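You operate a simulated robot arm through the tools that you are given. There is no shell and no other tool. Be economical: measure what you need, move in short steps, check, and stop when the job is done.

The job below is to be done with a simulated robot arm. You get a single attempt, and the scene is never put back.

TASK
Empty the olives jar, then stand it in the jars box.
Fine: the dregs go into the slop cup; the lid ends shut; leave the corn jar as it is. Set down upright: olives jar.

Only the result counts: the job must be done as asked and must still hold three seconds after the hand-in. Knocking over, shifting, dropping, spilling or breaking anything else fails it. A push-on lid holds only when it is set on centred and level and pressed home; a screw cap is set on level and turned clockwise until tight.

THE ROBOT
A 6-joint arm with a two-finger parallel gripper, fixed in place. Base frame: the origin is at the foot of the arm, x ahead of it, y to its left, z up. Readings come in m, rad, newtons and seconds.
With the tool pointing down near the work surface it reaches from about 0.1 to 0.62 m from the base axis. Its first joint turns from -1.152 to 1.152 rad. Payload 2.45 kg.
The tool frame sits at the grasp point between the pads (the TCP): z along the fingers, y along the line on which they close. The tips reach 0.024 m beyond it. Largest opening 0.068 m; finger width 0.017, thickness 0.01; the body of the gripper, 0.04 by 0.07 m, starts 0.041 m behind the TCP.
Orientation is that of the tool frame in the base frame, as [roll, pitch, yaw] about the fixed x, y, z axes, in that order (R = Rz(yaw) Ry(pitch) Rx(roll)). With the fingers straight down and closing along the base's y, the tool's x points along the base's -x, its y along +y and its z along -z.

THE INTERFACE
- The arm moves only by the tool nudge_tool. Its argument "moves" is a list of rows, each a list of 3 entries, a list of its own where there are three numbers: the shift along the tool's x, y, z in units of 200 mm (1.0 is 200 mm), then the turn, a rotation vector about the tool's x, y, z in units of 60 degrees (1.0 is 60 degrees), then the finger opening in m, from 0 to 0.068. In form: [[[tx, ty, tz], [rx, ry, rz], fingers], ...]. A call has 1 to 8 rows; each row is the pose to reach, as a shift and turn from the pose commanded when the call began, along the tool's axes at that moment. A call with a number of a shift or a turn outside -1 to 1 is refused whole. A row lasts 0.2 s, in which the tool goes at most 0.05 m and 0.15 rad; a call with a longer step from one row to the next is refused whole, and so is a gripper value outside its range. Where a pose cannot be reached the arm comes as near as it can. A force on the tool above 90 N (or 10 N above the force at the start of the call, whichever is more), or a blocked arm, ends the call early, and 0.2 s more pass. Each finger travels about 0.108 m/s and halts on what it meets, pressing with about 26 N; the grip force reading is that of the motor and also rises with nothing between the fingers. The clock runs only during rows and for 0.2 s after the last one: add rows that repeat a pose to give the fingers time. The reply holds the time, the measured pose of the TCP, the force on the tool along the base axes, the opening and the grip force, in the units named above and with some noise, with the torque about the TCP (base axes, N m) and any sound that the robot's microphone picked up.
- Cameras (640 x 400 px; columns grow to the right, rows downward): "scene" is fixed at [0.161, 0.4353, 1.4294]; the picture's right is [-0.76, -0.65, 0.00], its down [-0.48, 0.56, -0.67] and it looks along [0.44, -0.51, -0.74] (base axes); focal length 366 px, centre (320, 200). "wrist" rides on the gripper at [0.084, 0.011, -0.075] in the tool frame; the picture's right is [-0.13, 0.99, 0.00], its down [-0.60, -0.08, -0.79] and it looks along [-0.79, -0.10, 0.61] (tool axes); focal length 251 px, centre (320, 200).
- camera(camera): a new picture of that camera. The clock stands still meanwhile.
- point_at(camera, pixels): for up to 12 pixels [column, row] of the newest picture of that camera ("zoom" is the newest enlarged one), the place [x, y, z] in the base frame of the surface seen there, good to about 0.003 m, but the place of the scene camera against the robot may be out by one fixed shift of up to 0.025 m in any direction. The clock stands still meanwhile.
- close_up(camera, box): a new picture of the part [left, top, right, bottom] of that camera's present view, enlarged. The clock stands still meanwhile.
- finish_job(): hands the job in; it is judged then, once.

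Go step by step. Measure first, check grasps and placings, and put right what went wrong. The budget is 80 turns and 38 pictures, counting those below and the enlarged ones. Unless the task says otherwise, let go and move clear before handing in, and close with one line.

The tools are called after "Request:" by a JSON object that holds its "method" and its "body". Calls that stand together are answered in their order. nudge_tool: Moves the arm, as the interface text tells. Its arguments: {"type":"object","properties":{"moves":{"type":"array"}},"required":["moves"]} The other tools are called the same way: camera (camera) takes a picture; point_at (camera, pixels) gives the place of the surface under pixels of a picture; close_up (camera, box) takes an enlarged picture of a part of a camera's view; finish_job () hands the job in.

At the start:

```text
clock: 0.0
ee_pos: [0.4361, -0.0112, 1.0857]
tool_rot: [3.142, 0.0, -3.141]
force: [-0.5, -0.7, 0.3]
moment: [-0.02, -0.02, -0.01]
grip_width: 0.0679
grip_force: 0.1
```

scene: 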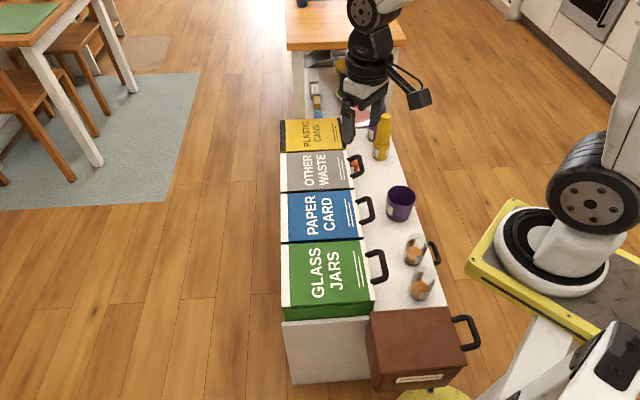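
wrist: 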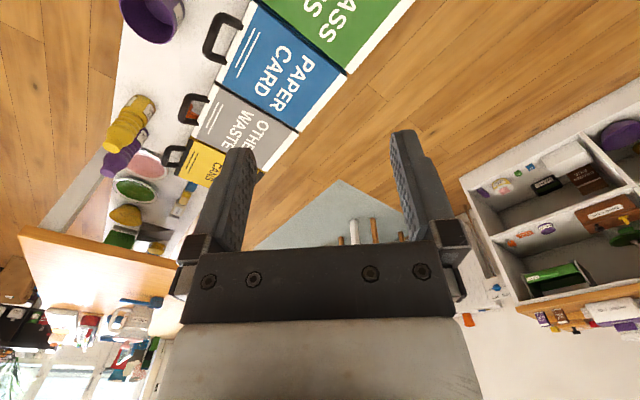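

The scene picture shows a bench with bins, jars at about (415,250) and (420,285), and a purple cup at (400,200). I'll enlarge those areas.

Request:
{"method": "close_up", "body": {"camera": "scene", "box": [340, 170, 500, 270]}}

Request:
{"method": "close_up", "body": {"camera": "scene", "box": [340, 230, 500, 400]}}

Request:
{"method": "close_up", "body": {"camera": "scene", "box": [270, 50, 430, 170]}}

```text
4.00 times, centred on (420, 220) of scene
```

zoom: 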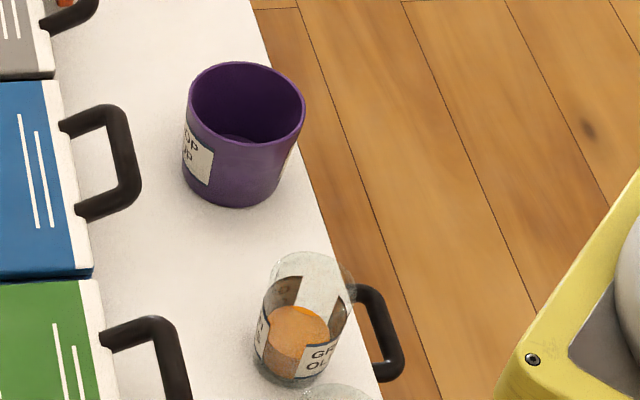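

```text
2.35 times, centred on (420, 315) of scene
```

zoom: 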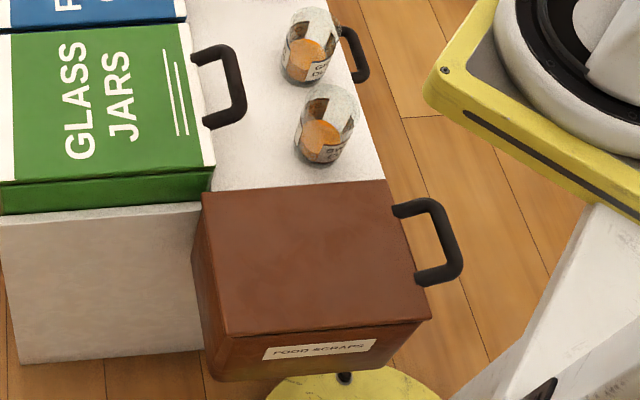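

```text
3.33 times, centred on (350, 110) of scene
```

zoom: 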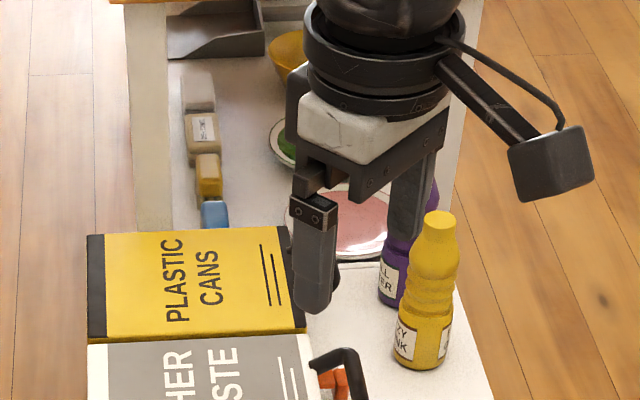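

The jar at (415,250) reads "GR.. OL..", and the green bin looks like the jars box, with a handle at (377,265). I'll enlarge the labels and measure points.

Request:
{"method": "close_up", "body": {"camera": "scene", "box": [385, 225, 455, 305]}}

Request:
{"method": "point_at", "body": {"camera": "zoom", "pixels": [[320, 200], [270, 170], [340, 370], [250, 330], [230, 60], [330, 60]]}}

Request:
{"method": "point_at", "body": {"camera": "scene", "pixels": [[283, 246], [361, 241], [282, 305], [373, 297], [376, 251], [384, 268], [378, 283], [370, 252], [373, 281], [380, 235], [390, 300], [400, 188]]}}

Request:
{"method": "point_at", "body": {"camera": "scene", "pixels": [[388, 193], [413, 193], [400, 203], [401, 220], [372, 305], [440, 308], [390, 387], [465, 360], [288, 350], [428, 243], [436, 262], [283, 318]]}}

```text
5.00 times, centred on (420, 265) of scene
```

zoom: 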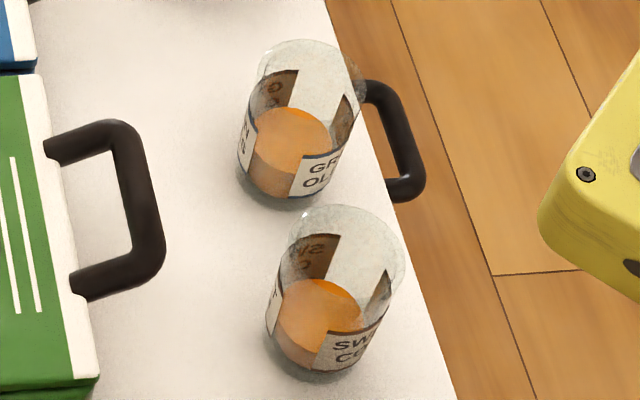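

```text
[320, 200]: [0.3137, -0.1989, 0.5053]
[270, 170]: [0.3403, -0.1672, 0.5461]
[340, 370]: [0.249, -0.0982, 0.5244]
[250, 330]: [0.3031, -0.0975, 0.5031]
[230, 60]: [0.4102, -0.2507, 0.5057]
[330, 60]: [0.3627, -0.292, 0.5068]
```

```text
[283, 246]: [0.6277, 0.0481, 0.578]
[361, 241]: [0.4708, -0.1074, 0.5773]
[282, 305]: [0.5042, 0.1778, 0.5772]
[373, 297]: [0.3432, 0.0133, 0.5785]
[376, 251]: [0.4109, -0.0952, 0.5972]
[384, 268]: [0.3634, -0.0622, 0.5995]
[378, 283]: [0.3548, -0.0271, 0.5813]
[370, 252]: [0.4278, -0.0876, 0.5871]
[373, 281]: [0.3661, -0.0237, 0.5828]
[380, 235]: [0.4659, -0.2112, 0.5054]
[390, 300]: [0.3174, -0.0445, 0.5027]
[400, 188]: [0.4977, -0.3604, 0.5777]
```

```text
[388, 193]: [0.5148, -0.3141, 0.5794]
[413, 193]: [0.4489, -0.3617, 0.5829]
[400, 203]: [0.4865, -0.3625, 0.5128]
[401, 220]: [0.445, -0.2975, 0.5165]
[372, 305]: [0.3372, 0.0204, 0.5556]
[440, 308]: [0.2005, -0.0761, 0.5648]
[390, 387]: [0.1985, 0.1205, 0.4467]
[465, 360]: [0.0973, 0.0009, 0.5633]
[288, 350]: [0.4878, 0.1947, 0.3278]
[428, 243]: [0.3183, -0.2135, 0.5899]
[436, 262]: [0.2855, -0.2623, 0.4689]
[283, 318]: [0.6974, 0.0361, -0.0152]
```

The olives jar is the one at (415,250) and the corn jar is at (420,285). I'll measure more points on the robot column and the jar bases.

Request:
{"method": "point_at", "body": {"camera": "scene", "pixels": [[490, 250], [535, 235], [590, 190], [430, 395], [555, 270], [630, 350], [520, 210], [540, 330], [407, 241], [402, 260], [412, 270], [413, 297]]}}

Request:
{"method": "point_at", "body": {"camera": "scene", "pixels": [[365, 60], [370, 100], [420, 97], [350, 125], [385, 125], [360, 165], [432, 258], [405, 236], [426, 250], [433, 280], [402, 289], [428, 305]]}}

```text
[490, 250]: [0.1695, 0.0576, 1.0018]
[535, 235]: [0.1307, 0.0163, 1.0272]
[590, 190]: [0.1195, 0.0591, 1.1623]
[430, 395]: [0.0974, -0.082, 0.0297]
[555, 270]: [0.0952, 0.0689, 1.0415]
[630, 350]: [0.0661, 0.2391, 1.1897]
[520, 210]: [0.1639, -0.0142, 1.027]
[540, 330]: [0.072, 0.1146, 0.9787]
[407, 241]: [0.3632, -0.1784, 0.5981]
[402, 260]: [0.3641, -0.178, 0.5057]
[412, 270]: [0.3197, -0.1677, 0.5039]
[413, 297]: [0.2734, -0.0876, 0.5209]
```

```text
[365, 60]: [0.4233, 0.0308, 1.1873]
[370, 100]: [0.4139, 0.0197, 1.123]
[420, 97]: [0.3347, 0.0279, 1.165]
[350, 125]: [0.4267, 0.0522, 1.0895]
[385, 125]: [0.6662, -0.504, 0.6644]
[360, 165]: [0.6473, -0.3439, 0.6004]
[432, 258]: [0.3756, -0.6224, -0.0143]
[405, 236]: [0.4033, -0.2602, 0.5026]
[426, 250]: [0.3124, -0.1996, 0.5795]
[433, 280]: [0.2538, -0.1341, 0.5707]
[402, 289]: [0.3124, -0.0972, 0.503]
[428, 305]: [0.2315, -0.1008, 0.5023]
```

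The arm's platform is at about z = 1.0 and the bench top at about z = 0.505. I'll move the wrist camera down and yaw it toward the jars and cup to get robot-accurate positions.

Request:
{"method": "nudge_tool", "body": {"moves": [[[0.13, -0.08, 0.155], [0, 0, 0.09], 0.068], [[0.26, -0.16, 0.31], [0, 0, 0.18], 0.068], [[0.39, -0.24, 0.465], [0, 0, 0.27], 0.068], [[0.52, -0.32, 0.62], [0, 0, 0.36], 0.068], [[0.65, -0.4, 0.775], [0, 0, 0.45], 0.068], [[0.78, -0.47, 0.93], [0, 0, 0.54], 0.068]]}}

Request:
{"method": "camera", "body": {"camera": "wrist"}}

```text
clock: 1.4
ee_pos: [0.3011, -0.1208, 0.8891]
tool_rot: [3.141, -0.001, 2.574]
force: [0.1, -0.4, -0.7]
moment: [-0.03, 0.01, 0.0]
grip_width: 0.0681
grip_force: 0.0
out of reach, approached as far as the arm can: row 4, 5, 6
```

```text
31 pictures are left
```

wrist: 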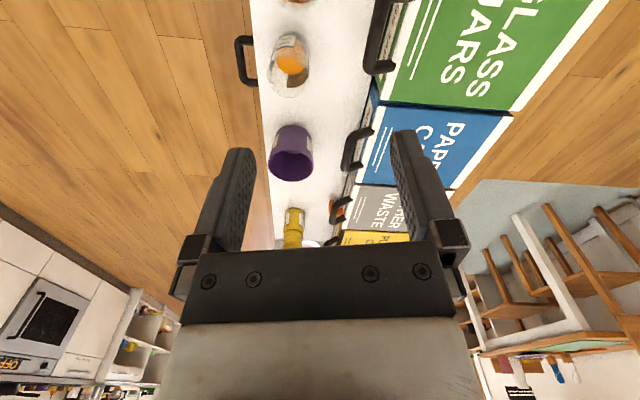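

The wrist view shows the olives jar at (288,65), the cup at (290,155) and the corn jar at the top edge. I'll measure positions here, where there is no camera offset.

Request:
{"method": "close_up", "body": {"camera": "wrist", "box": [220, 0, 380, 100]}}

Request:
{"method": "point_at", "body": {"camera": "wrist", "pixels": [[272, 158], [310, 158], [291, 141], [291, 176], [291, 155], [291, 128], [259, 60], [268, 130], [405, 60], [372, 72], [376, 45], [511, 111]]}}

Request:
{"method": "point_at", "body": {"camera": "zoom", "pixels": [[280, 145], [340, 300], [280, 350], [280, 260], [220, 300], [210, 180], [345, 180], [270, 230], [610, 230], [600, 100], [100, 180], [560, 300]]}}

```text
4.00 times, centred on (300, 50) of wrist
```

zoom: 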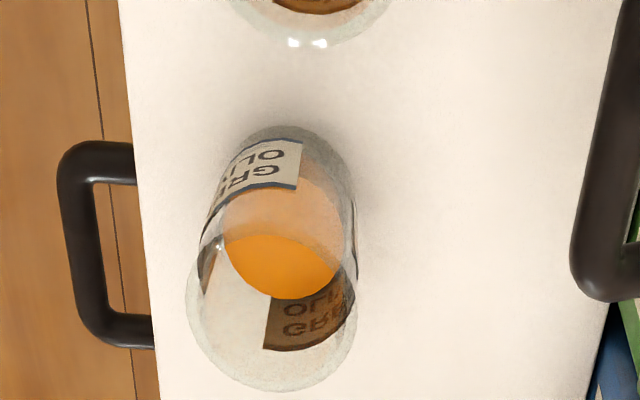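

```text
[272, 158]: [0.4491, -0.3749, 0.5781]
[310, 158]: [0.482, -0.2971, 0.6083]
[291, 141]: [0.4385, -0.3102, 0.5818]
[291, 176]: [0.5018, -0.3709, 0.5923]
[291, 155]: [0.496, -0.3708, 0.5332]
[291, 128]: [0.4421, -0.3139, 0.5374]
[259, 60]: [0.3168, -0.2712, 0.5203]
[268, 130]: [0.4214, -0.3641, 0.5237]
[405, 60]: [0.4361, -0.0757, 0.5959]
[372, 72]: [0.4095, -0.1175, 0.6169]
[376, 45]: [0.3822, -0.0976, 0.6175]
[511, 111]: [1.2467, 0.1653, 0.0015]
```

```text
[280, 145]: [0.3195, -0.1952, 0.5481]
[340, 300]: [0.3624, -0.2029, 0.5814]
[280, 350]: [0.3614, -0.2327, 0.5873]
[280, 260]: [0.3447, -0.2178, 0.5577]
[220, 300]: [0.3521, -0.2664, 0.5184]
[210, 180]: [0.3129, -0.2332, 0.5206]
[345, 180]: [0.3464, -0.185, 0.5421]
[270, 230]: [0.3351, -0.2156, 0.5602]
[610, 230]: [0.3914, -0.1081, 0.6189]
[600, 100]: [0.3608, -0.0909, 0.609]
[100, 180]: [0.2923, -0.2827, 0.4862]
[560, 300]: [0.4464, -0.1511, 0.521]
```

From the wrist view the bench is at z ≈ 0.521, so the scene camera reads about 0.017 low. The olives jar is centred near (0.339,-0.211) and the cup near (0.468,-0.338). Next I'll measure the green bin's lid and handle at (380,40).

Request:
{"method": "close_up", "body": {"camera": "wrist", "box": [340, 0, 500, 100]}}

Request:
{"method": "point_at", "body": {"camera": "wrist", "pixels": [[505, 105], [600, 5], [500, 90], [385, 100], [384, 95], [380, 85], [378, 74], [368, 69], [378, 40], [386, 20], [392, 5], [400, 30]]}}

```text
4.00 times, centred on (420, 50) of wrist
```

zoom: 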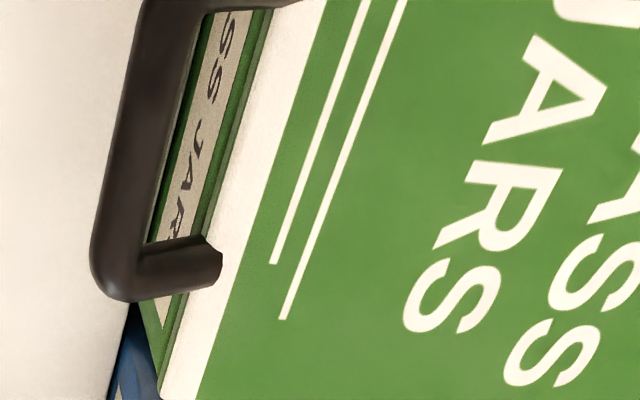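

```text
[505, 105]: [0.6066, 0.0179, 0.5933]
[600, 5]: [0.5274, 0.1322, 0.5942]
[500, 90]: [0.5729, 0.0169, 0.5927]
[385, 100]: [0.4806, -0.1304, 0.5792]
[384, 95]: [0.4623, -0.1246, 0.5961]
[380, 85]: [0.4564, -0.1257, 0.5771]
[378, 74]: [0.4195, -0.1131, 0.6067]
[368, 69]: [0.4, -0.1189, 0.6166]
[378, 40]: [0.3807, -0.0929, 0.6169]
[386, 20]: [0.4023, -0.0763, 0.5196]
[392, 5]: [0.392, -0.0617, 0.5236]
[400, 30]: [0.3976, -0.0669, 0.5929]
```

The lid spans v ≈ 0.235 to 0.455 along the 45° direction, with its handle bar at about (0.375,-0.088,0.61). I'll go to a pre-grasp pose tilted 50° below horizontal, pointing at the bin.

Request:
{"method": "nudge_tool", "body": {"moves": [[[-0.026, 0.004, 0.167], [-0.111, -0.012, 0.033], 0.05], [[-0.052, 0.008, 0.333], [-0.221, -0.024, 0.067], 0.05], [[-0.078, 0.012, 0.5], [-0.332, -0.036, 0.1], 0.05], [[-0.103, 0.016, 0.667], [-0.443, -0.048, 0.133], 0.05], [[-0.129, 0.02, 0.833], [-0.553, -0.06, 0.166], 0.05], [[-0.155, 0.024, 1.0], [-0.664, -0.073, 0.2], 0.05]]}}

Request:
{"method": "camera", "body": {"camera": "wrist"}}

Request:
{"method": "camera", "body": {"camera": "scene"}}

```text
clock: 2.8
ee_pos: [0.3319, -0.1306, 0.6888]
tool_rot: [2.44, 0.0, 2.358]
force: [-0.4, -0.1, 0.2]
moment: [0.03, 0.01, 0.03]
grip_width: 0.05
grip_force: 0.1
```

```text
28 pictures are left
```

wrist: 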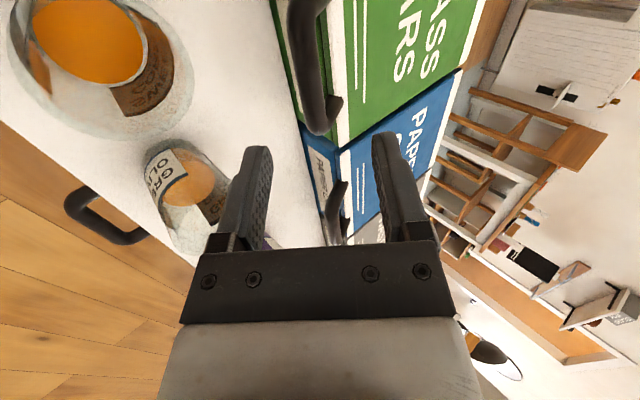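

```text
27 pictures are left
```

scene: 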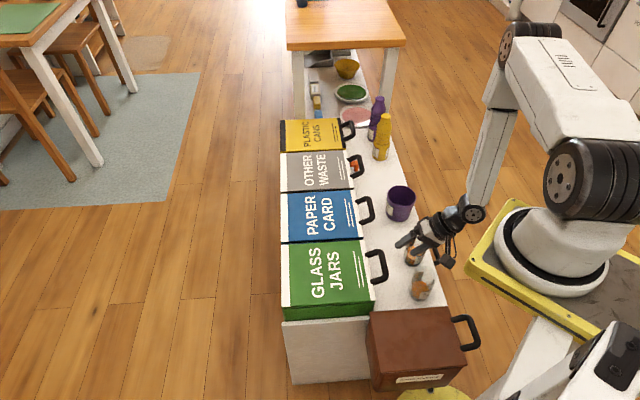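

The pose was reached, and the handle bar runs from (305,10) to (320,125) in the wrist view. I'll measure it from here.

Request:
{"method": "point_at", "body": {"camera": "wrist", "pixels": [[305, 15], [308, 50], [312, 80], [316, 110], [318, 126], [333, 104], [330, 60], [345, 130], [300, 60], [320, 60], [465, 70], [345, 60]]}}

Request:
{"method": "point_at", "body": {"camera": "wrist", "pixels": [[70, 5], [15, 45], [120, 10], [100, 125], [185, 190], [145, 165], [180, 145], [200, 240], [215, 180], [180, 250], [40, 40], [90, 85]]}}

```text
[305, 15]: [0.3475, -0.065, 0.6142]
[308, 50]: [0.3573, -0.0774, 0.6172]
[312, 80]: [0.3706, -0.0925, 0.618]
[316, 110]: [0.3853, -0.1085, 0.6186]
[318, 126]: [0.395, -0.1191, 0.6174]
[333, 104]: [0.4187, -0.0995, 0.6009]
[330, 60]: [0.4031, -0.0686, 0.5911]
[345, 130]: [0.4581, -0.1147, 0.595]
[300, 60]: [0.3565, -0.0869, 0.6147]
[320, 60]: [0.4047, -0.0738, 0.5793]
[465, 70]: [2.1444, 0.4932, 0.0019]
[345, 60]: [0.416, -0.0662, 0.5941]
```

```text
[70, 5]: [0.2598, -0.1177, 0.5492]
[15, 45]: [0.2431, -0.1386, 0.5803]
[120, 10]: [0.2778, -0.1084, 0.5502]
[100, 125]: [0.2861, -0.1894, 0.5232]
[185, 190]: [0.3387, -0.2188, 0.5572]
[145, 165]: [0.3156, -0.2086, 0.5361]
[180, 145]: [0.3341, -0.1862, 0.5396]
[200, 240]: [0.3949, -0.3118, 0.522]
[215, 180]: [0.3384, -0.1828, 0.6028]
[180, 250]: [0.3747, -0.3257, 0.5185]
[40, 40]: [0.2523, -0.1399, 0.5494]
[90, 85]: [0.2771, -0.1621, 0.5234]
```

The bar top is at z ≈ 0.618 and its centre is at about v = 0.200, z = 0.611. I'll advance along the tool axis and close on it.

Request:
{"method": "nudge_tool", "body": {"moves": [[[0, -0.029, 0.16], [0, 0, 0], 0.05], [[0, -0.029, 0.32], [0, 0, 0], 0.05], [[0, -0.029, 0.48], [0, 0, 0], 0.05], [[0, -0.029, 0.48], [0, 0, 0], 0.05]]}}

Request:
{"method": "camera", "body": {"camera": "wrist"}}

```text
clock: 3.8
ee_pos: [0.3719, -0.0906, 0.6112]
tool_rot: [2.443, 0.002, 2.359]
force: [0.4, 0.4, 0.1]
moment: [-0.04, -0.01, 0.05]
grip_width: 0.0501
grip_force: 0.0
```

```text
26 pictures are left
```

wrist: 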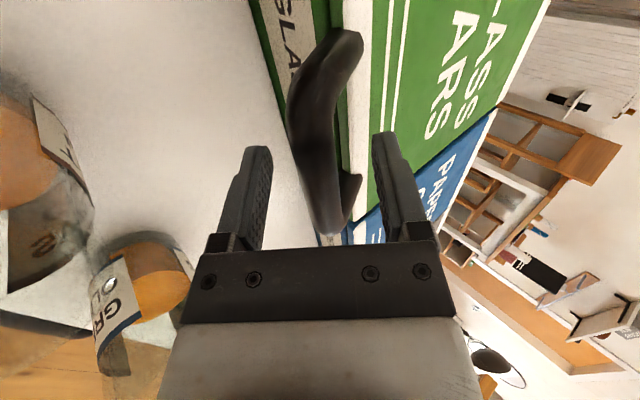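

The bar lies between the fingers at (315,170). I'll close.

Request:
{"method": "nudge_tool", "body": {"moves": [[[0, 0, 0], [0, 0, 0], 0.02], [[0, 0, 0], [0, 0, 0], 0.0], [[0, 0, 0], [0, 0, 0], 0.0], [[0, 0, 0], [0, 0, 0], 0.0]]}}

```text
clock: 4.8
ee_pos: [0.372, -0.0912, 0.611]
tool_rot: [2.445, 0.001, 2.357]
force: [-2.0, -0.7, -1.2]
moment: [0.01, 0.1, -0.01]
grip_width: 0.0176
grip_force: 36.1
```

The bar is gripped at 0.0176. I'll lift along an arc about the estimated hinge (v 0.455, z 0.585) for the first 14° and watch the force.

Request:
{"method": "nudge_tool", "body": {"moves": [[[0, 0.1195, -0.1027], [0.1167, 0, 0], 0.0], [[0, 0.25, -0.19], [0.2333, 0, 0], 0.0]]}}

Request:
{"method": "close_up", "body": {"camera": "scene", "box": [260, 180, 480, 320]}}

```text
clock: 5.4
ee_pos: [0.3803, -0.082, 0.6731]
tool_rot: [2.69, 0.0, 2.355]
force: [-23.0, -33.1, 10.4]
moment: [-0.18, 0.09, 0.14]
grip_width: 0.0175
grip_force: 35.5
```

```text
2.86 times, centred on (370, 250) of scene
```

zoom: 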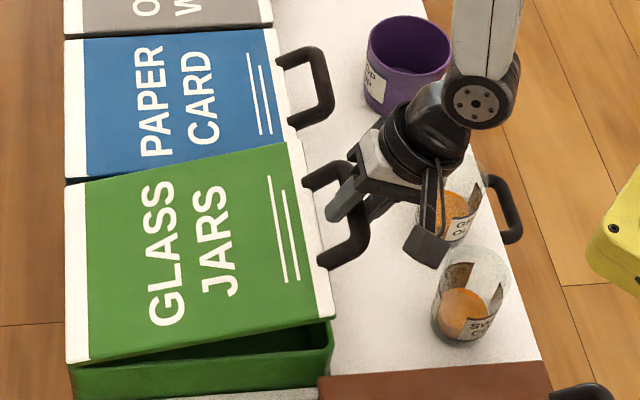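

The lid lifts on its hinge at the far side. The 40 N push toward -v says my arc is slightly too tight, so I'll use a higher hinge (z ≈ 0.599) and let the bar turn in the grip as I continue.

Request:
{"method": "nudge_tool", "body": {"moves": [[[0, 0.099, -0.1185], [0.06, 0, 0], 0.0], [[0, 0.224, -0.2125], [0.12, 0, 0], 0.0], [[0, 0.3605, -0.29], [0.18, 0, 0], 0.0]]}}

```text
clock: 6.2
ee_pos: [0.4106, -0.0514, 0.7574]
tool_rot: [2.872, 0.001, 2.362]
force: [16.5, 25.6, -22.6]
moment: [0.09, -0.01, -0.33]
grip_width: 0.0169
grip_force: 35.8
```

The force now points toward the hinge, so my radius is slightly too large. I'll refit the hinge to (0.448, 0.594) with radius 0.25 and continue.

Request:
{"method": "nudge_tool", "body": {"moves": [[[0, 0.152, -0.067], [0.04, 0, 0], 0.0], [[0, 0.291, -0.129], [0.08, 0, 0], 0.0], [[0, 0.437, -0.1745], [0.12, 0, 0], 0.0]]}}

```text
clock: 7.0
ee_pos: [0.4651, 0.0009, 0.8142]
tool_rot: [2.996, 0.004, 2.364]
force: [-6.7, -0.2, 6.7]
moment: [-0.66, -0.71, -0.19]
grip_width: 0.0177
grip_force: 35.4
```

The forces are low, with the lid at about 58°. I'll continue along the arc.

Request:
{"method": "nudge_tool", "body": {"moves": [[[0, 0.1455, -0.046], [0.033, 0, 0], 0.0], [[0, 0.2955, -0.0735], [0.066, 0, 0], 0.0], [[0, 0.4475, -0.083], [0.1, 0, 0], 0.0], [[0, 0.6, -0.074], [0.133, 0, 0], 0.0]]}}

Request:
{"method": "camera", "body": {"camera": "scene"}}

```text
clock: 8.0
ee_pos: [0.4638, 0.0334, 0.8116]
tool_rot: [3.043, 0.015, 2.356]
force: [11.4, -36.3, 28.1]
moment: [-0.08, 0.49, 0.25]
grip_width: 0.0175
grip_force: 36.1
out of reach, approached as far as the arm can: row 1, 2, 3, 4
```

```text
24 pictures are left
```

scene: 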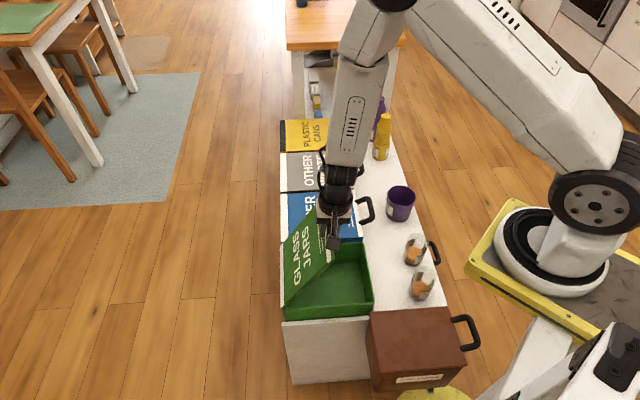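

The box is open to about 60°, but the arm reported out of reach and the grip slid about 2 cm along the bar. A zero move will show whether the commanded pose is still out of reach.

Request:
{"method": "nudge_tool", "body": {"moves": [[[0, 0, 0], [0, 0, 0], 0.0]]}}

Request:
{"method": "close_up", "body": {"camera": "scene", "box": [260, 150, 420, 330]}}

```text
clock: 8.4
ee_pos: [0.4646, 0.0342, 0.812]
tool_rot: [3.045, 0.015, 2.356]
force: [11.8, -35.5, 28.2]
moment: [-0.14, 0.37, 0.22]
grip_width: 0.0178
grip_force: 36.0
```

```text
2.22 times, centred on (340, 240) of scene
```

zoom: 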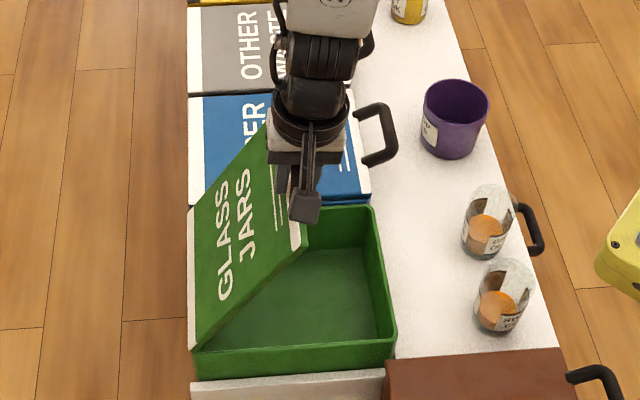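

The commanded pose equals the achieved pose, and the tool hangs nearly in line with the forearm, which looks like a wrist singularity. I'll tilt the tool back outward while continuing the arc.

Request:
{"method": "nudge_tool", "body": {"moves": [[[-0.08, 0.0125, -0.068], [-0.108, 0, 0], 0.0], [[-0.1175, 0.161, -0.1025], [-0.175, 0, 0], 0.0]]}}

```text
clock: 9.0
ee_pos: [0.4999, 0.0424, 0.8329]
tool_rot: [2.864, -0.003, 2.363]
force: [-18.1, 19.8, -6.7]
moment: [-0.03, -0.02, -0.35]
grip_width: 0.0176
grip_force: 36.4
out of reach, approached as far as the arm can: row 1
```

Tilting back works, and the lid is now at about 71°. I'll continue with a decreasing tilt.

Request:
{"method": "nudge_tool", "body": {"moves": [[[0, 0.1525, 0.0115], [-0.06, 0, 0], 0.0], [[0, 0.3015, 0.0415], [-0.12, 0, 0], 0.0], [[0, 0.446, 0.0905], [-0.18, 0, 0], 0.0]]}}

Request:
{"method": "camera", "body": {"camera": "scene"}}

```text
clock: 9.6
ee_pos: [0.5458, 0.0829, 0.8501]
tool_rot: [2.724, 0.006, 2.361]
force: [-8.6, 4.9, 23.4]
moment: [0.37, 0.35, -0.28]
grip_width: 0.0165
grip_force: 34.9
stopped in row 3: the force on the tool passed its limit at 105 N (the readings are from after the stop); the commanded pose is now the measured one
```

```text
22 pictures are left
```

scene: 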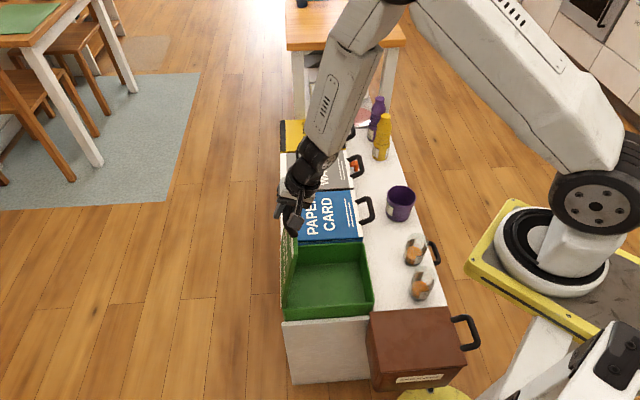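

The call stopped on force with the lid close to vertical, at v = 0.445 and z = 0.850. I'll probe gently further to see whether this is the hinge stop.

Request:
{"method": "nudge_tool", "body": {"moves": [[[0, 0.028, 0.012], [0, 0, 0], 0.0], [[0, 0.055, 0.024], [0, 0, 0], 0.0]]}}

Request:
{"method": "close_up", "body": {"camera": "scene", "box": [250, 160, 400, 330]}}

```text
clock: 10.2
ee_pos: [0.5557, 0.0907, 0.8497]
tool_rot: [2.727, 0.009, 2.359]
force: [-3.9, 2.0, 30.5]
moment: [0.02, 0.11, -0.12]
grip_width: 0.0176
grip_force: 35.4
```

```text
2.35 times, centred on (325, 245) of scene
```

zoom: 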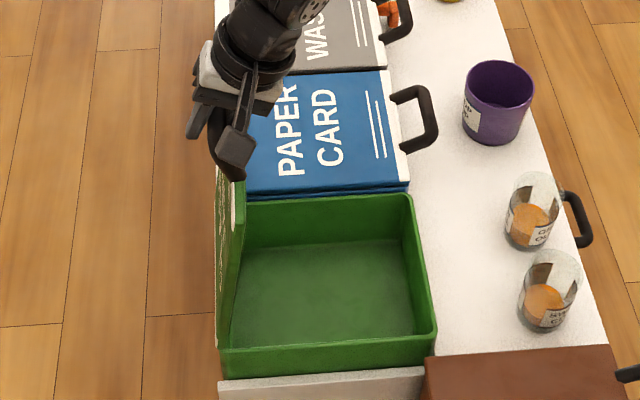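

There is no resistance along v, only an upward 30 N because I'm slightly low. I'll raise a few mm and continue past vertical.

Request:
{"method": "nudge_tool", "body": {"moves": [[[0, 0.072, 0.01], [0.04, 0, 0], 0.0], [[0, 0.128, 0.049], [0.08, 0, 0], 0.0], [[0, 0.183, 0.092], [0.12, 0, 0], 0.0]]}}

```text
clock: 11.0
ee_pos: [0.5637, 0.1129, 0.8352]
tool_rot: [2.832, 0.018, 2.355]
force: [12.4, -11.1, 24.6]
moment: [0.14, 0.39, -0.25]
grip_width: 0.018
grip_force: 36.3
out of reach, approached as far as the arm can: row 3
```

The lid is just past vertical (v = 0.478). I'll loosen the fingers to 0.035 so the bar stays caged, and watch whether the lid stays by itself.

Request:
{"method": "nudge_tool", "body": {"moves": [[[0, 0, 0], [0, 0, 0], 0.035], [[0, 0, 0], [0, 0, 0], 0.035], [[0, 0, 0], [0, 0, 0], 0.035]]}}

Request:
{"method": "camera", "body": {"camera": "wrist"}}

```text
clock: 11.8
ee_pos: [0.5591, 0.1123, 0.832]
tool_rot: [2.837, 0.01, 2.36]
force: [-1.5, 1.4, 3.8]
moment: [-0.05, 0.12, -0.09]
grip_width: 0.0343
grip_force: 0.1
```

```text
20 pictures are left
```

wrist: 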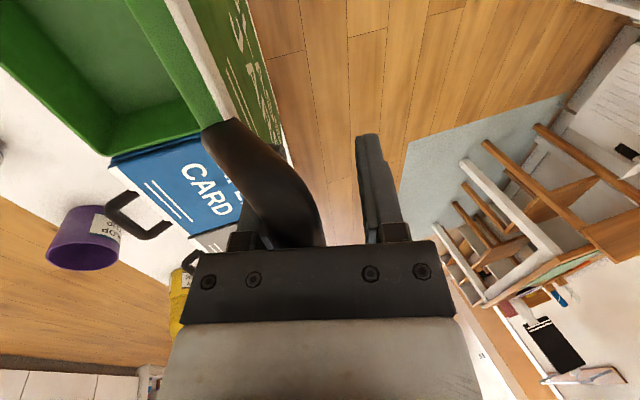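

The bar sits roughly mid-way between the fingers at about (305,220) with little force. I'll back off 2 cm along the tool axis and check whether the lid moves.

Request:
{"method": "nudge_tool", "body": {"moves": [[[0, 0, -0.05], [0, 0, 0], 0.04], [[0, 0, -0.1], [0, 0, 0], 0.045], [[0, 0, -0.1], [0, 0, 0], 0.045]]}}

Request:
{"method": "camera", "body": {"camera": "wrist"}}

```text
clock: 12.4
ee_pos: [0.5473, 0.1033, 0.8363]
tool_rot: [2.856, 0.011, 2.352]
force: [16.1, 2.9, -33.7]
moment: [2.39, -2.3, 0.23]
grip_width: 0.0424
grip_force: 0.0
out of reach, approached as far as the arm can: row 1, 2, 3
stopped in row 3: the force on the tool passed its limit at 113 N (the readings are from after the stop); the commanded pose is now the measured one
```

```text
19 pictures are left
```

wrist: 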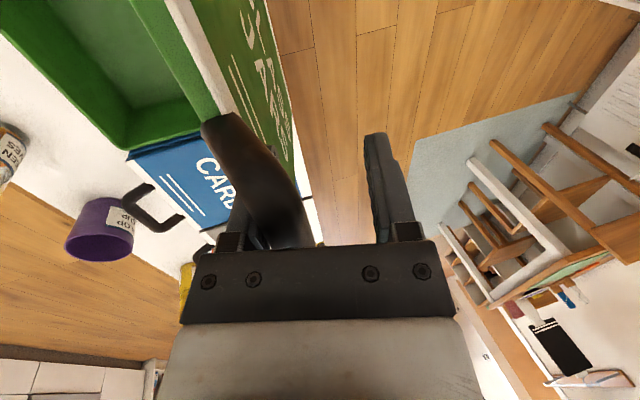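

The retract was out of reach and met resistance. I'll measure where the bar and lid are now before untangling.

Request:
{"method": "point_at", "body": {"camera": "wrist", "pixels": [[225, 125], [255, 170], [280, 200], [300, 240], [215, 120], [200, 60], [225, 100], [285, 150], [375, 150], [390, 220], [245, 225], [272, 240]]}}

Request:
{"method": "close_up", "body": {"camera": "scene", "box": [240, 130, 380, 300]}}

```text
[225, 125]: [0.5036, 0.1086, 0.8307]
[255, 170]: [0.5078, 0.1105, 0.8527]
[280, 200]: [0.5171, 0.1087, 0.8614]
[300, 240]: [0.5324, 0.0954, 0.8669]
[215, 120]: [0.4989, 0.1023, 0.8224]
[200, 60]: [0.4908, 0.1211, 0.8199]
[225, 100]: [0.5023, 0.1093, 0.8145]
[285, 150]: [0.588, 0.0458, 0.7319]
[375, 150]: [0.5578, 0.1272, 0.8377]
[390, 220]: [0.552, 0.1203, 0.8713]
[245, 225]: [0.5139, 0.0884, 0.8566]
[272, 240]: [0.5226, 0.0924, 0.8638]
```

```text
2.35 times, centred on (310, 215) of scene
```

zoom: 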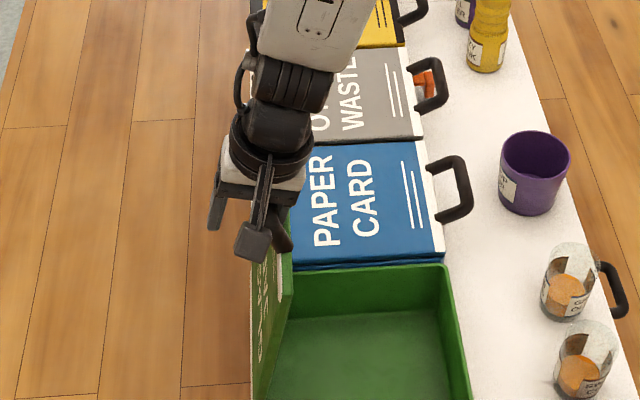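

The bar (z ≈ 0.862, v ≈ 0.445) sits near the palm and the fingers straddle the lid edge. I'll open fully, tilt the tool outward by about 10°, and ease up off the bar.

Request:
{"method": "nudge_tool", "body": {"moves": [[[0, 0, 0], [0, 0, 0], 0.068], [[0, -0.02, -0.01], [-0.06, 0, 0], 0.068], [[0, -0.02, -0.05], [-0.14, 0, 0], 0.068], [[0, -0.02, -0.1], [-0.2, 0, 0], 0.068]]}}

Request:
{"method": "camera", "body": {"camera": "wrist"}}

```text
clock: 13.4
ee_pos: [0.5389, 0.0982, 0.8576]
tool_rot: [2.645, 0.01, 2.355]
force: [0.3, 0.3, 0.9]
moment: [0.02, 0.0, 0.0]
grip_width: 0.068
grip_force: 0.1
```

```text
17 pictures are left
```

wrist: 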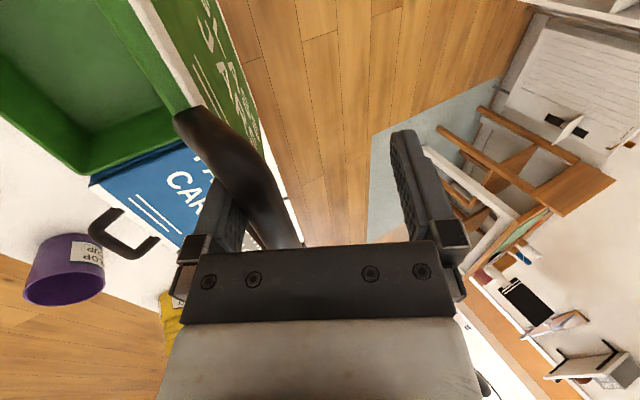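

The tool is free (zero force) and the lid stays open. I'll retract further along the tool axis with slight additional tilt.

Request:
{"method": "nudge_tool", "body": {"moves": [[[0, 0, -0.1], [-0.05, 0, 0], 0.068], [[0, 0, -0.2], [-0.1, 0, 0], 0.068]]}}

```text
clock: 14.1
ee_pos: [0.5265, 0.084, 0.8917]
tool_rot: [2.541, 0.011, 2.354]
force: [-0.2, 0.3, -0.6]
moment: [-0.02, -0.01, -0.01]
grip_width: 0.0679
grip_force: 0.1
```

That was clear with no contact. I'll continue back away from the lid.

Request:
{"method": "nudge_tool", "body": {"moves": [[[0, 0, -0.15], [-0.03, 0, 0], 0.068], [[0, 0, -0.3], [-0.06, 0, 0], 0.068], [[0, 0, -0.45], [-0.09, 0, 0], 0.068]]}}

Request:
{"method": "camera", "body": {"camera": "scene"}}

```text
clock: 14.8
ee_pos: [0.4916, 0.0492, 0.9668]
tool_rot: [2.446, 0.012, 2.354]
force: [-1.0, 0.0, -0.7]
moment: [0.0, 0.01, 0.03]
grip_width: 0.0682
grip_force: 0.0
```

```text
16 pictures are left
```

scene: 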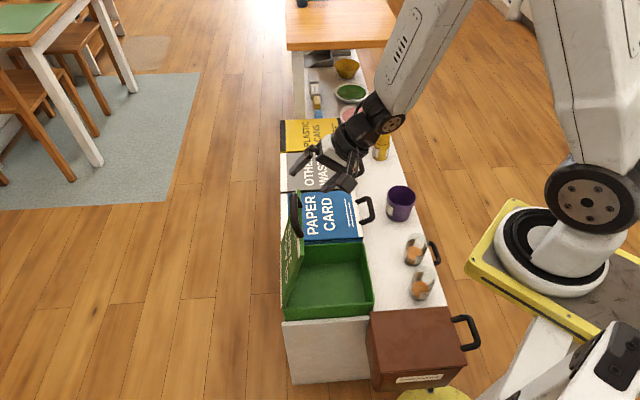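

The lid stands open by itself. I'll measure the box floor and the lid/handle position from the scene camera.

Request:
{"method": "point_at", "body": {"camera": "scene", "pixels": [[325, 280], [305, 300], [355, 290], [350, 255], [310, 262], [372, 292], [361, 243], [300, 197], [296, 220], [297, 232], [290, 250], [284, 296]]}}

```text
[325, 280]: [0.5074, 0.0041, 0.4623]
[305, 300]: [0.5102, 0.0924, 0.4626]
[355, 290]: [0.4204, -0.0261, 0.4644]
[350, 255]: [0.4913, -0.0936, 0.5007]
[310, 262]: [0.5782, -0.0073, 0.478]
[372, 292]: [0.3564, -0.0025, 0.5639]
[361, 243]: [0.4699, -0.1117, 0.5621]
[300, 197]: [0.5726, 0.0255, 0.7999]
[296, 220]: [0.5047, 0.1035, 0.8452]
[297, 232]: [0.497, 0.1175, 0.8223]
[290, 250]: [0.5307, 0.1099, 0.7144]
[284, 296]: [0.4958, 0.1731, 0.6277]
```

The box floor is at z ≈ 0.480 and the rim at about 0.582, so the jar will fit standing. I'll move back and down toward the jar while rolling the gripper.

Request:
{"method": "nudge_tool", "body": {"moves": [[[-0.033, -0.16, -0.003], [0, 0, 0.125], 0.068], [[-0.067, -0.32, -0.007], [0, 0, 0.25], 0.068], [[-0.1, -0.48, -0.01], [0, 0, 0.375], 0.068], [[-0.133, -0.64, -0.013], [0, 0, 0.5], 0.068], [[-0.167, -0.8, -0.017], [0, 0, 0.625], 0.068], [[-0.2, -0.96, -0.02], [0, 0, 0.75], 0.068]]}}

```text
clock: 16.2
ee_pos: [0.4129, -0.0875, 0.8475]
tool_rot: [2.605, -0.461, 1.702]
force: [-0.4, 0.0, -0.3]
moment: [0.02, 0.02, 0.01]
grip_width: 0.0678
grip_force: 0.0
```

That went as commanded. I'll continue moving back over the jars and finish the roll.

Request:
{"method": "nudge_tool", "body": {"moves": [[[-0.112, -0.071, -0.054], [0, 0, 0.125], 0.068], [[-0.223, -0.141, -0.107], [0, 0, 0.25], 0.068], [[-0.335, -0.212, -0.161], [0, 0, 0.375], 0.068], [[-0.447, -0.282, -0.214], [0, 0, 0.5], 0.068], [[-0.558, -0.353, -0.268], [0, 0, 0.625], 0.068], [[-0.67, -0.4235, -0.321], [0, 0, 0.75], 0.068]]}}

```text
clock: 17.6
ee_pos: [0.3288, -0.1961, 0.7875]
tool_rot: [3.115, -0.691, 0.796]
force: [0.0, 0.3, 0.4]
moment: [0.0, 0.02, 0.01]
grip_width: 0.068
grip_force: 0.1
out of reach, approached as far as the arm can: row 6
```

I'm nearly above the jar with the tool rolled. I'll descend to z = 0.70 and flatten the tilt to about 25° below horizontal, then look.

Request:
{"method": "nudge_tool", "body": {"moves": [[[-0.08, 0.022, 0.075], [0, 0.106, 0], 0.068], [[-0.161, 0.045, 0.15], [0, 0.212, 0], 0.068], [[-0.241, 0.068, 0.226], [0, 0.317, 0], 0.068], [[-0.322, 0.09, 0.301], [0, 0.423, 0], 0.068]]}}

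Request:
{"method": "camera", "body": {"camera": "wrist"}}

```text
clock: 18.6
ee_pos: [0.365, -0.1657, 0.7041]
tool_rot: [3.086, -1.137, 0.83]
force: [0.0, 0.2, 0.5]
moment: [-0.01, 0.0, 0.0]
grip_width: 0.0681
grip_force: 0.0
out of reach, approached as far as the arm can: row 1, 2, 3, 4
```

```text
15 pictures are left
```

wrist: 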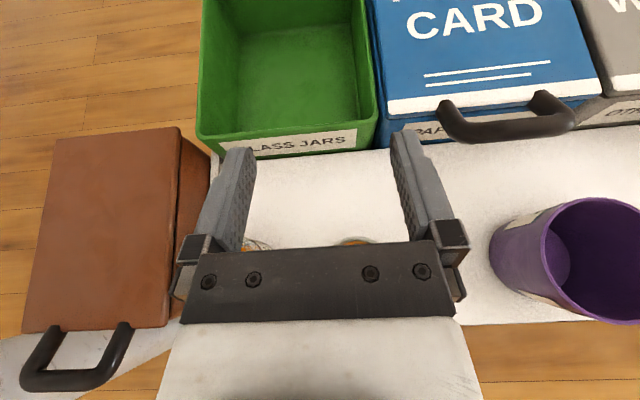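

The arm can't get back far enough at this height, since v is 0.141 and not 0.083. Lower down should be reachable, so I'll move diagonally to just above the jar rim.

Request:
{"method": "nudge_tool", "body": {"moves": [[[-0.13, 0.023, -0.047], [0.005, 0, 0.006], 0.068], [[-0.26, 0.047, -0.094], [0.01, 0, 0.012], 0.068], [[-0.39, 0.07, -0.1415], [0.0145, 0, 0.018], 0.068]]}}

```text
clock: 19.4
ee_pos: [0.3567, -0.1521, 0.672]
tool_rot: [-3.141, -1.136, 0.785]
force: [0.4, -0.2, -1.1]
moment: [0.01, 0.02, 0.03]
grip_width: 0.0678
grip_force: 0.1
out of reach, approached as far as the arm can: row 1, 2, 3
```

The reach is limited by the base joint for this sideways approach. I'll use a steeper (50°), +x-pointing grasp with the camera on top, above the jar first.

Request:
{"method": "nudge_tool", "body": {"moves": [[[0.013, 0.016, -0.054], [-0.086, -0.057, 0.066], 0.068], [[0.026, 0.033, -0.107], [-0.171, -0.113, 0.131], 0.068], [[0.039, 0.049, -0.161], [-0.257, -0.17, 0.197], 0.068], [[0.051, 0.065, -0.214], [-0.343, -0.227, 0.262], 0.068], [[0.064, 0.081, -0.268], [-0.429, -0.284, 0.328], 0.068], [[0.077, 0.098, -0.321], [-0.514, -0.34, 0.393], 0.068], [[0.09, 0.114, -0.375], [-0.6, -0.397, 0.459], 0.068]]}}

Request:
{"method": "camera", "body": {"camera": "wrist"}}

```text
clock: 21.1
ee_pos: [0.3285, -0.2121, 0.7179]
tool_rot: [-3.131, -0.685, -0.002]
force: [0.3, 0.0, -0.5]
moment: [0.0, 0.02, 0.0]
grip_width: 0.068
grip_force: 0.2
out of reach, approached as far as the arm can: row 1, 2, 3, 4, 5, 6
```

```text
14 pictures are left
```

wrist: 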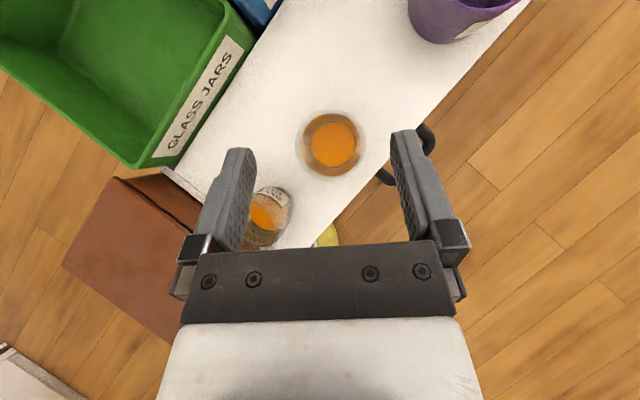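

I'm now right above the olives jar, with its rim circle centred at (332,144). I'll measure the rim precisely.

Request:
{"method": "point_at", "body": {"camera": "wrist", "pixels": [[299, 143], [364, 143], [332, 111], [332, 175], [309, 120], [355, 166], [332, 143], [280, 120], [270, 190], [288, 200], [252, 200], [436, 20]]}}

Request:
{"method": "close_up", "body": {"camera": "wrist", "box": [270, 90, 400, 200]}}

```text
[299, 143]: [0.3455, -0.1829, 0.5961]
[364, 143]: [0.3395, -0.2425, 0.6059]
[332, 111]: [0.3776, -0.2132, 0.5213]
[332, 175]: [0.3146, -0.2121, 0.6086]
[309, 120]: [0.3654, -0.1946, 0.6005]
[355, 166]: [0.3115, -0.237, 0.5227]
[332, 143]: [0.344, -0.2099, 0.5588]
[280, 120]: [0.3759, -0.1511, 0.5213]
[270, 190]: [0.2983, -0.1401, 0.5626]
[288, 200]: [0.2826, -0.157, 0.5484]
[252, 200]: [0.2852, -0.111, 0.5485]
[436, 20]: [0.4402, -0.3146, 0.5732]
```

```text
3.64 times, centred on (335, 145) of wrist
```

zoom: 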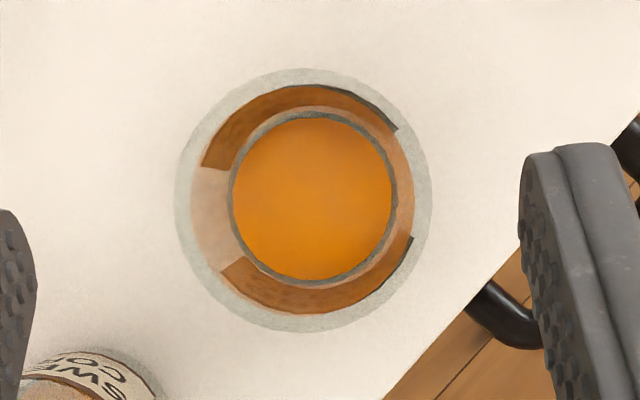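

The rim is centred at (0.343,-0.214) with diameter ≈ 0.060 and z ≈ 0.608. I'll descend straight around it to z = 0.585 and close.

Request:
{"method": "nudge_tool", "body": {"moves": [[[-0.094, 0.002, 0.138], [0, 0, 0], 0.068], [[-0.188, 0.005, 0.276], [0, 0, 0], 0.068], [[-0.282, 0.0075, 0.413], [0, 0, 0], 0.068], [[-0.376, 0.0095, 0.551], [0, 0, 0], 0.068], [[-0.376, 0.0095, 0.551], [0, 0, 0], 0.068]]}}

Request:
{"method": "camera", "body": {"camera": "wrist"}}

```text
clock: 22.2
ee_pos: [0.3424, -0.2138, 0.5863]
tool_rot: [-3.132, -0.69, -0.002]
force: [-0.4, 1.0, 0.3]
moment: [-0.01, 0.0, 0.01]
grip_width: 0.0681
grip_force: 0.1
```

```text
12 pictures are left
```

wrist: 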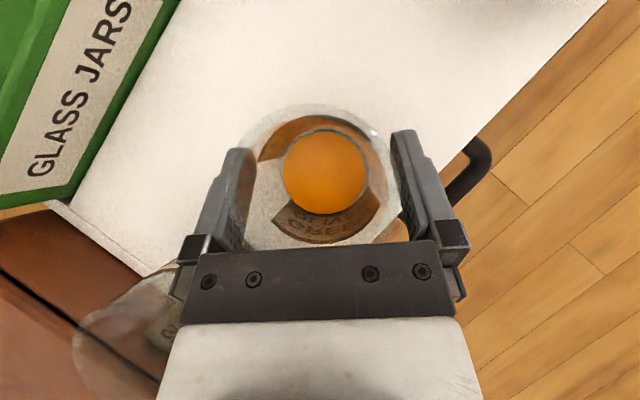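

The jar stands between the fingers with no contact. I'll close on it and lift a little.

Request:
{"method": "nudge_tool", "body": {"moves": [[[0, 0, 0], [0, 0, 0], 0.05], [[0, 0, 0], [0, 0, 0], 0.045], [[0, 0, 0], [0, 0, 0], 0.04], [[0.032, 0, -0.038], [0, 0, 0], 0.04], [[0.126, 0, -0.154], [0, 0, 0], 0.04], [[0.126, 0, -0.154], [0, 0, 0], 0.04]]}}

```text
clock: 23.6
ee_pos: [0.342, -0.2145, 0.626]
tool_rot: [-3.131, -0.691, -0.003]
force: [-0.1, 0.1, -2.2]
moment: [0.0, 0.01, -0.01]
grip_width: 0.0637
grip_force: 25.9
```

The jar is held, with width 0.064 and about 2 N of weight. I'll lift it upright and carry it to just beside and over the slop cup at z ≈ 0.72.

Request:
{"method": "nudge_tool", "body": {"moves": [[[0.15, 0, -0.18], [0, 0, 0], 0.04], [[0.3, 0, -0.36], [0, 0, 0], 0.04], [[0.384, 0.135, -0.291], [0, 0, 0], 0.04], [[0.468, 0.269, -0.222], [0, 0, 0], 0.04], [[0.552, 0.404, -0.153], [0, 0, 0], 0.04], [[0.636, 0.538, -0.083], [0, 0, 0], 0.04], [[0.72, 0.673, -0.014], [0, 0, 0], 0.04], [[0.804, 0.8075, 0.055], [0, 0, 0], 0.04]]}}

Request:
{"method": "camera", "body": {"camera": "wrist"}}

```text
clock: 25.4
ee_pos: [0.4185, -0.2867, 0.7092]
tool_rot: [3.05, -0.693, 0.053]
force: [0.1, 0.3, -2.7]
moment: [0.04, 0.02, -0.04]
grip_width: 0.0635
grip_force: 26.1
out of reach, approached as far as the arm can: row 4, 5, 6, 7, 8
```

```text
11 pictures are left
```

wrist: 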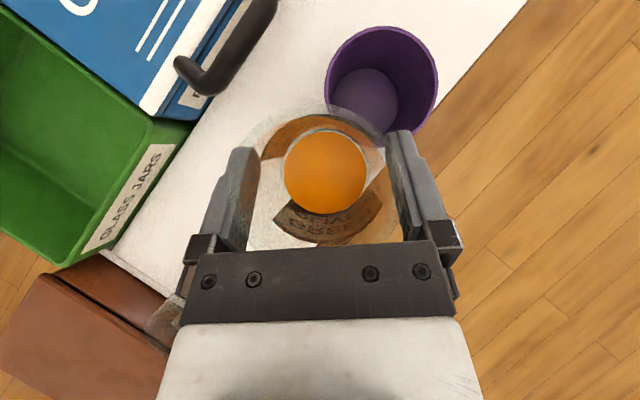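

The arm can't go further with the tool pointing along +x. I'll yaw the upright jar so the tool points radially (about -35°), staying in place.

Request:
{"method": "nudge_tool", "body": {"moves": [[[0, 0, 0], [-0.063, -0.005, 0.097], 0.04], [[0, 0, 0], [-0.127, -0.009, 0.195], 0.04], [[0, 0, 0], [-0.19, -0.014, 0.292], 0.04], [[0, 0, 0], [-0.254, -0.018, 0.39], 0.04], [[0, 0, 0], [-0.317, -0.023, 0.487], 0.04]]}}

```text
clock: 26.6
ee_pos: [0.4007, -0.2918, 0.7087]
tool_rot: [3.054, -0.687, -0.544]
force: [-0.5, 0.7, -2.3]
moment: [-0.02, -0.04, -0.01]
grip_width: 0.0635
grip_force: 25.8
out of reach, approached as far as the arm can: row 3, 4, 5
```

The pattern suggests the last wrist joint is at its positive roll limit. Rolling negative, which tips the mouth left, frees it, so I'll tip the jar 25° (well below pouring) while moving further toward the cup.

Request:
{"method": "nudge_tool", "body": {"moves": [[[0, 0, 0], [-0.03, 0.015, -0.1], 0.04], [[0.06, 0.013, 0.033], [-0.061, 0.03, -0.2], 0.04], [[0.15, 0.03, 0.08], [-0.092, 0.045, -0.3], 0.04], [[0.2425, 0.051, 0.131], [-0.122, 0.0603, -0.4026], 0.04]]}}

```text
clock: 27.6
ee_pos: [0.4399, -0.3274, 0.7184]
tool_rot: [2.597, -0.613, -0.009]
force: [-0.2, -0.9, -1.8]
moment: [0.05, 0.0, 0.02]
grip_width: 0.0636
grip_force: 26.0
```

Reached cleanly. Next I'll tip to 50°, still below the pouring angle, and position the lip over the cup.

Request:
{"method": "nudge_tool", "body": {"moves": [[[0.014, 0.034, 0.065], [-0.059, 0.0256, -0.0918], 0.04], [[0.0275, 0.068, 0.13], [-0.118, 0.0512, -0.1835], 0.04], [[0.041, 0.102, 0.195], [-0.177, 0.0767, -0.275], 0.04], [[0.055, 0.1365, 0.2595], [-0.2359, 0.1023, -0.3671], 0.04]]}}

Request:
{"method": "close_up", "body": {"camera": "scene", "box": [330, 130, 460, 260]}}

```text
clock: 28.6
ee_pos: [0.4648, -0.379, 0.6987]
tool_rot: [2.145, -0.421, 0.391]
force: [1.5, 0.3, -1.7]
moment: [0.0, 0.01, 0.01]
grip_width: 0.0639
grip_force: 26.1
```

```text
3.08 times, centred on (395, 195) of scene
```

zoom: 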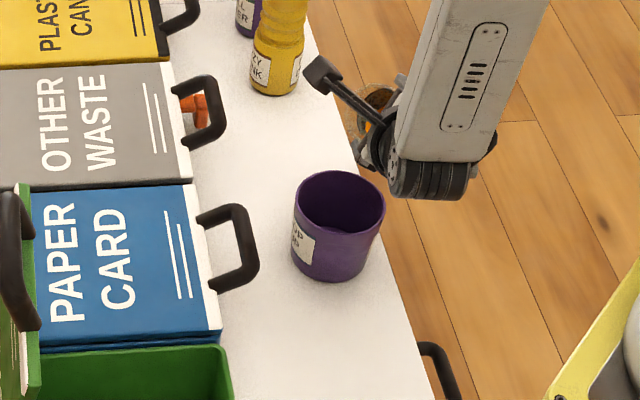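

The jar hangs over the far side of the cup at about (411,166) in scene pixels, with its mouth toward the cup. I'll tip to 75°, keeping the lip over the cup's centre.

Request:
{"method": "nudge_tool", "body": {"moves": [[[0.003, -0.008, 0.003], [-0.074, 0.0187, -0.0737], 0.04], [[0.007, -0.016, 0.005], [-0.148, 0.0373, -0.1474], 0.04], [[0.01, -0.025, 0.008], [-0.223, 0.056, -0.221], 0.04], [[0.0135, -0.033, 0.011], [-0.2968, 0.0746, -0.2948], 0.04], [[0.0135, -0.033, 0.011], [-0.2968, 0.0746, -0.2948], 0.04], [[0.0135, -0.033, 0.011], [-0.2968, 0.0746, -0.2948], 0.04]]}}

Request:
{"method": "close_up", "body": {"camera": "scene", "box": [360, 140, 460, 240]}}

```text
clock: 30.1
ee_pos: [0.4696, -0.3749, 0.6955]
tool_rot: [1.774, -0.166, 0.584]
force: [0.2, 0.0, -2.3]
moment: [0.07, -0.04, -0.03]
grip_width: 0.0636
grip_force: 26.5
```

```text
4.00 times, centred on (410, 190) of scene
```

zoom: 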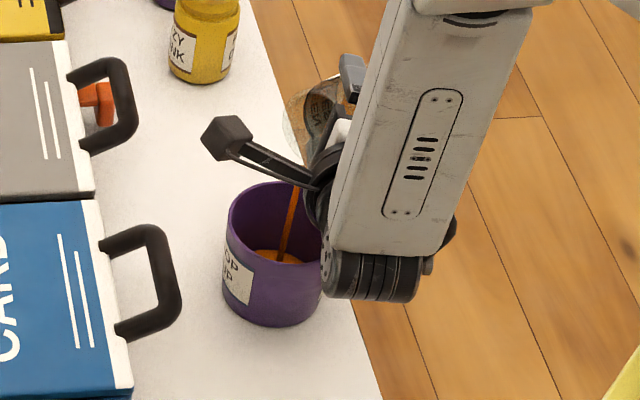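

The dregs are streaming into the cup at zoom (285,250). I'll continue slowly to 100° tilt.

Request:
{"method": "nudge_tool", "body": {"moves": [[[0.008, 0.0014, -0.007], [-0.053, 0.014, -0.0446], 0.04], [[0.016, 0.0028, -0.014], [-0.106, 0.028, -0.0892], 0.04], [[0.024, 0.0043, -0.021], [-0.16, 0.042, -0.1338], 0.04], [[0.032, 0.0057, -0.028], [-0.213, 0.056, -0.1784], 0.04], [[0.04, 0.007, -0.035], [-0.266, 0.07, -0.223], 0.04], [[0.0485, 0.0085, -0.0425], [-0.319, 0.0839, -0.2676], 0.04], [[0.0485, 0.0085, -0.0425], [-0.319, 0.0839, -0.2676], 0.04], [[0.0485, 0.0085, -0.0425], [-0.319, 0.0839, -0.2676], 0.04]]}}

```text
clock: 31.9
ee_pos: [0.4718, -0.3642, 0.6995]
tool_rot: [1.437, 0.109, 0.686]
force: [0.0, 1.1, -2.1]
moment: [0.01, -0.03, -0.04]
grip_width: 0.0633
grip_force: 26.2
```

That reached cleanly. I'll tip to 120° and dwell to drain.

Request:
{"method": "nudge_tool", "body": {"moves": [[[0.008, 0.015, -0.01], [-0.064, 0, -0.053], 0.04], [[0.016, 0.03, -0.019], [-0.129, 0, -0.106], 0.04], [[0.024, 0.044, -0.029], [-0.193, 0, -0.159], 0.04], [[0.0315, 0.059, -0.0385], [-0.2573, 0, -0.212], 0.04], [[0.0315, 0.059, -0.0385], [-0.2573, 0, -0.212], 0.04], [[0.0315, 0.059, -0.0385], [-0.2573, 0, -0.212], 0.04], [[0.0315, 0.059, -0.0385], [-0.2573, 0, -0.212], 0.04], [[0.0315, 0.059, -0.0385], [-0.2573, 0, -0.212], 0.04]]}}

Request:
{"method": "close_up", "body": {"camera": "scene", "box": [360, 140, 460, 240]}}

```text
clock: 33.6
ee_pos: [0.4726, -0.3524, 0.711]
tool_rot: [1.152, 0.323, 0.622]
force: [0.4, 0.4, -0.8]
moment: [0.02, 0.0, 0.01]
grip_width: 0.0637
grip_force: 25.8
```

```text
4.00 times, centred on (410, 190) of scene
```

zoom: 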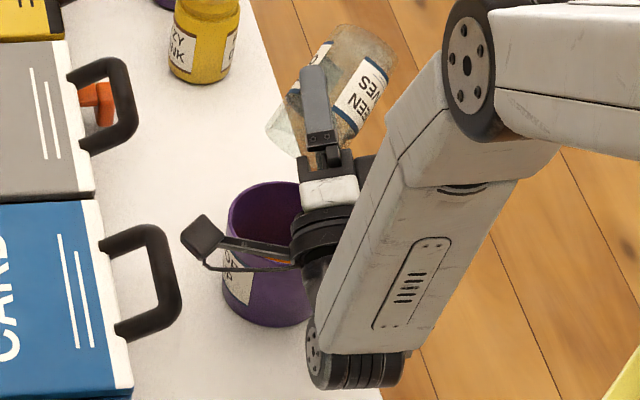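

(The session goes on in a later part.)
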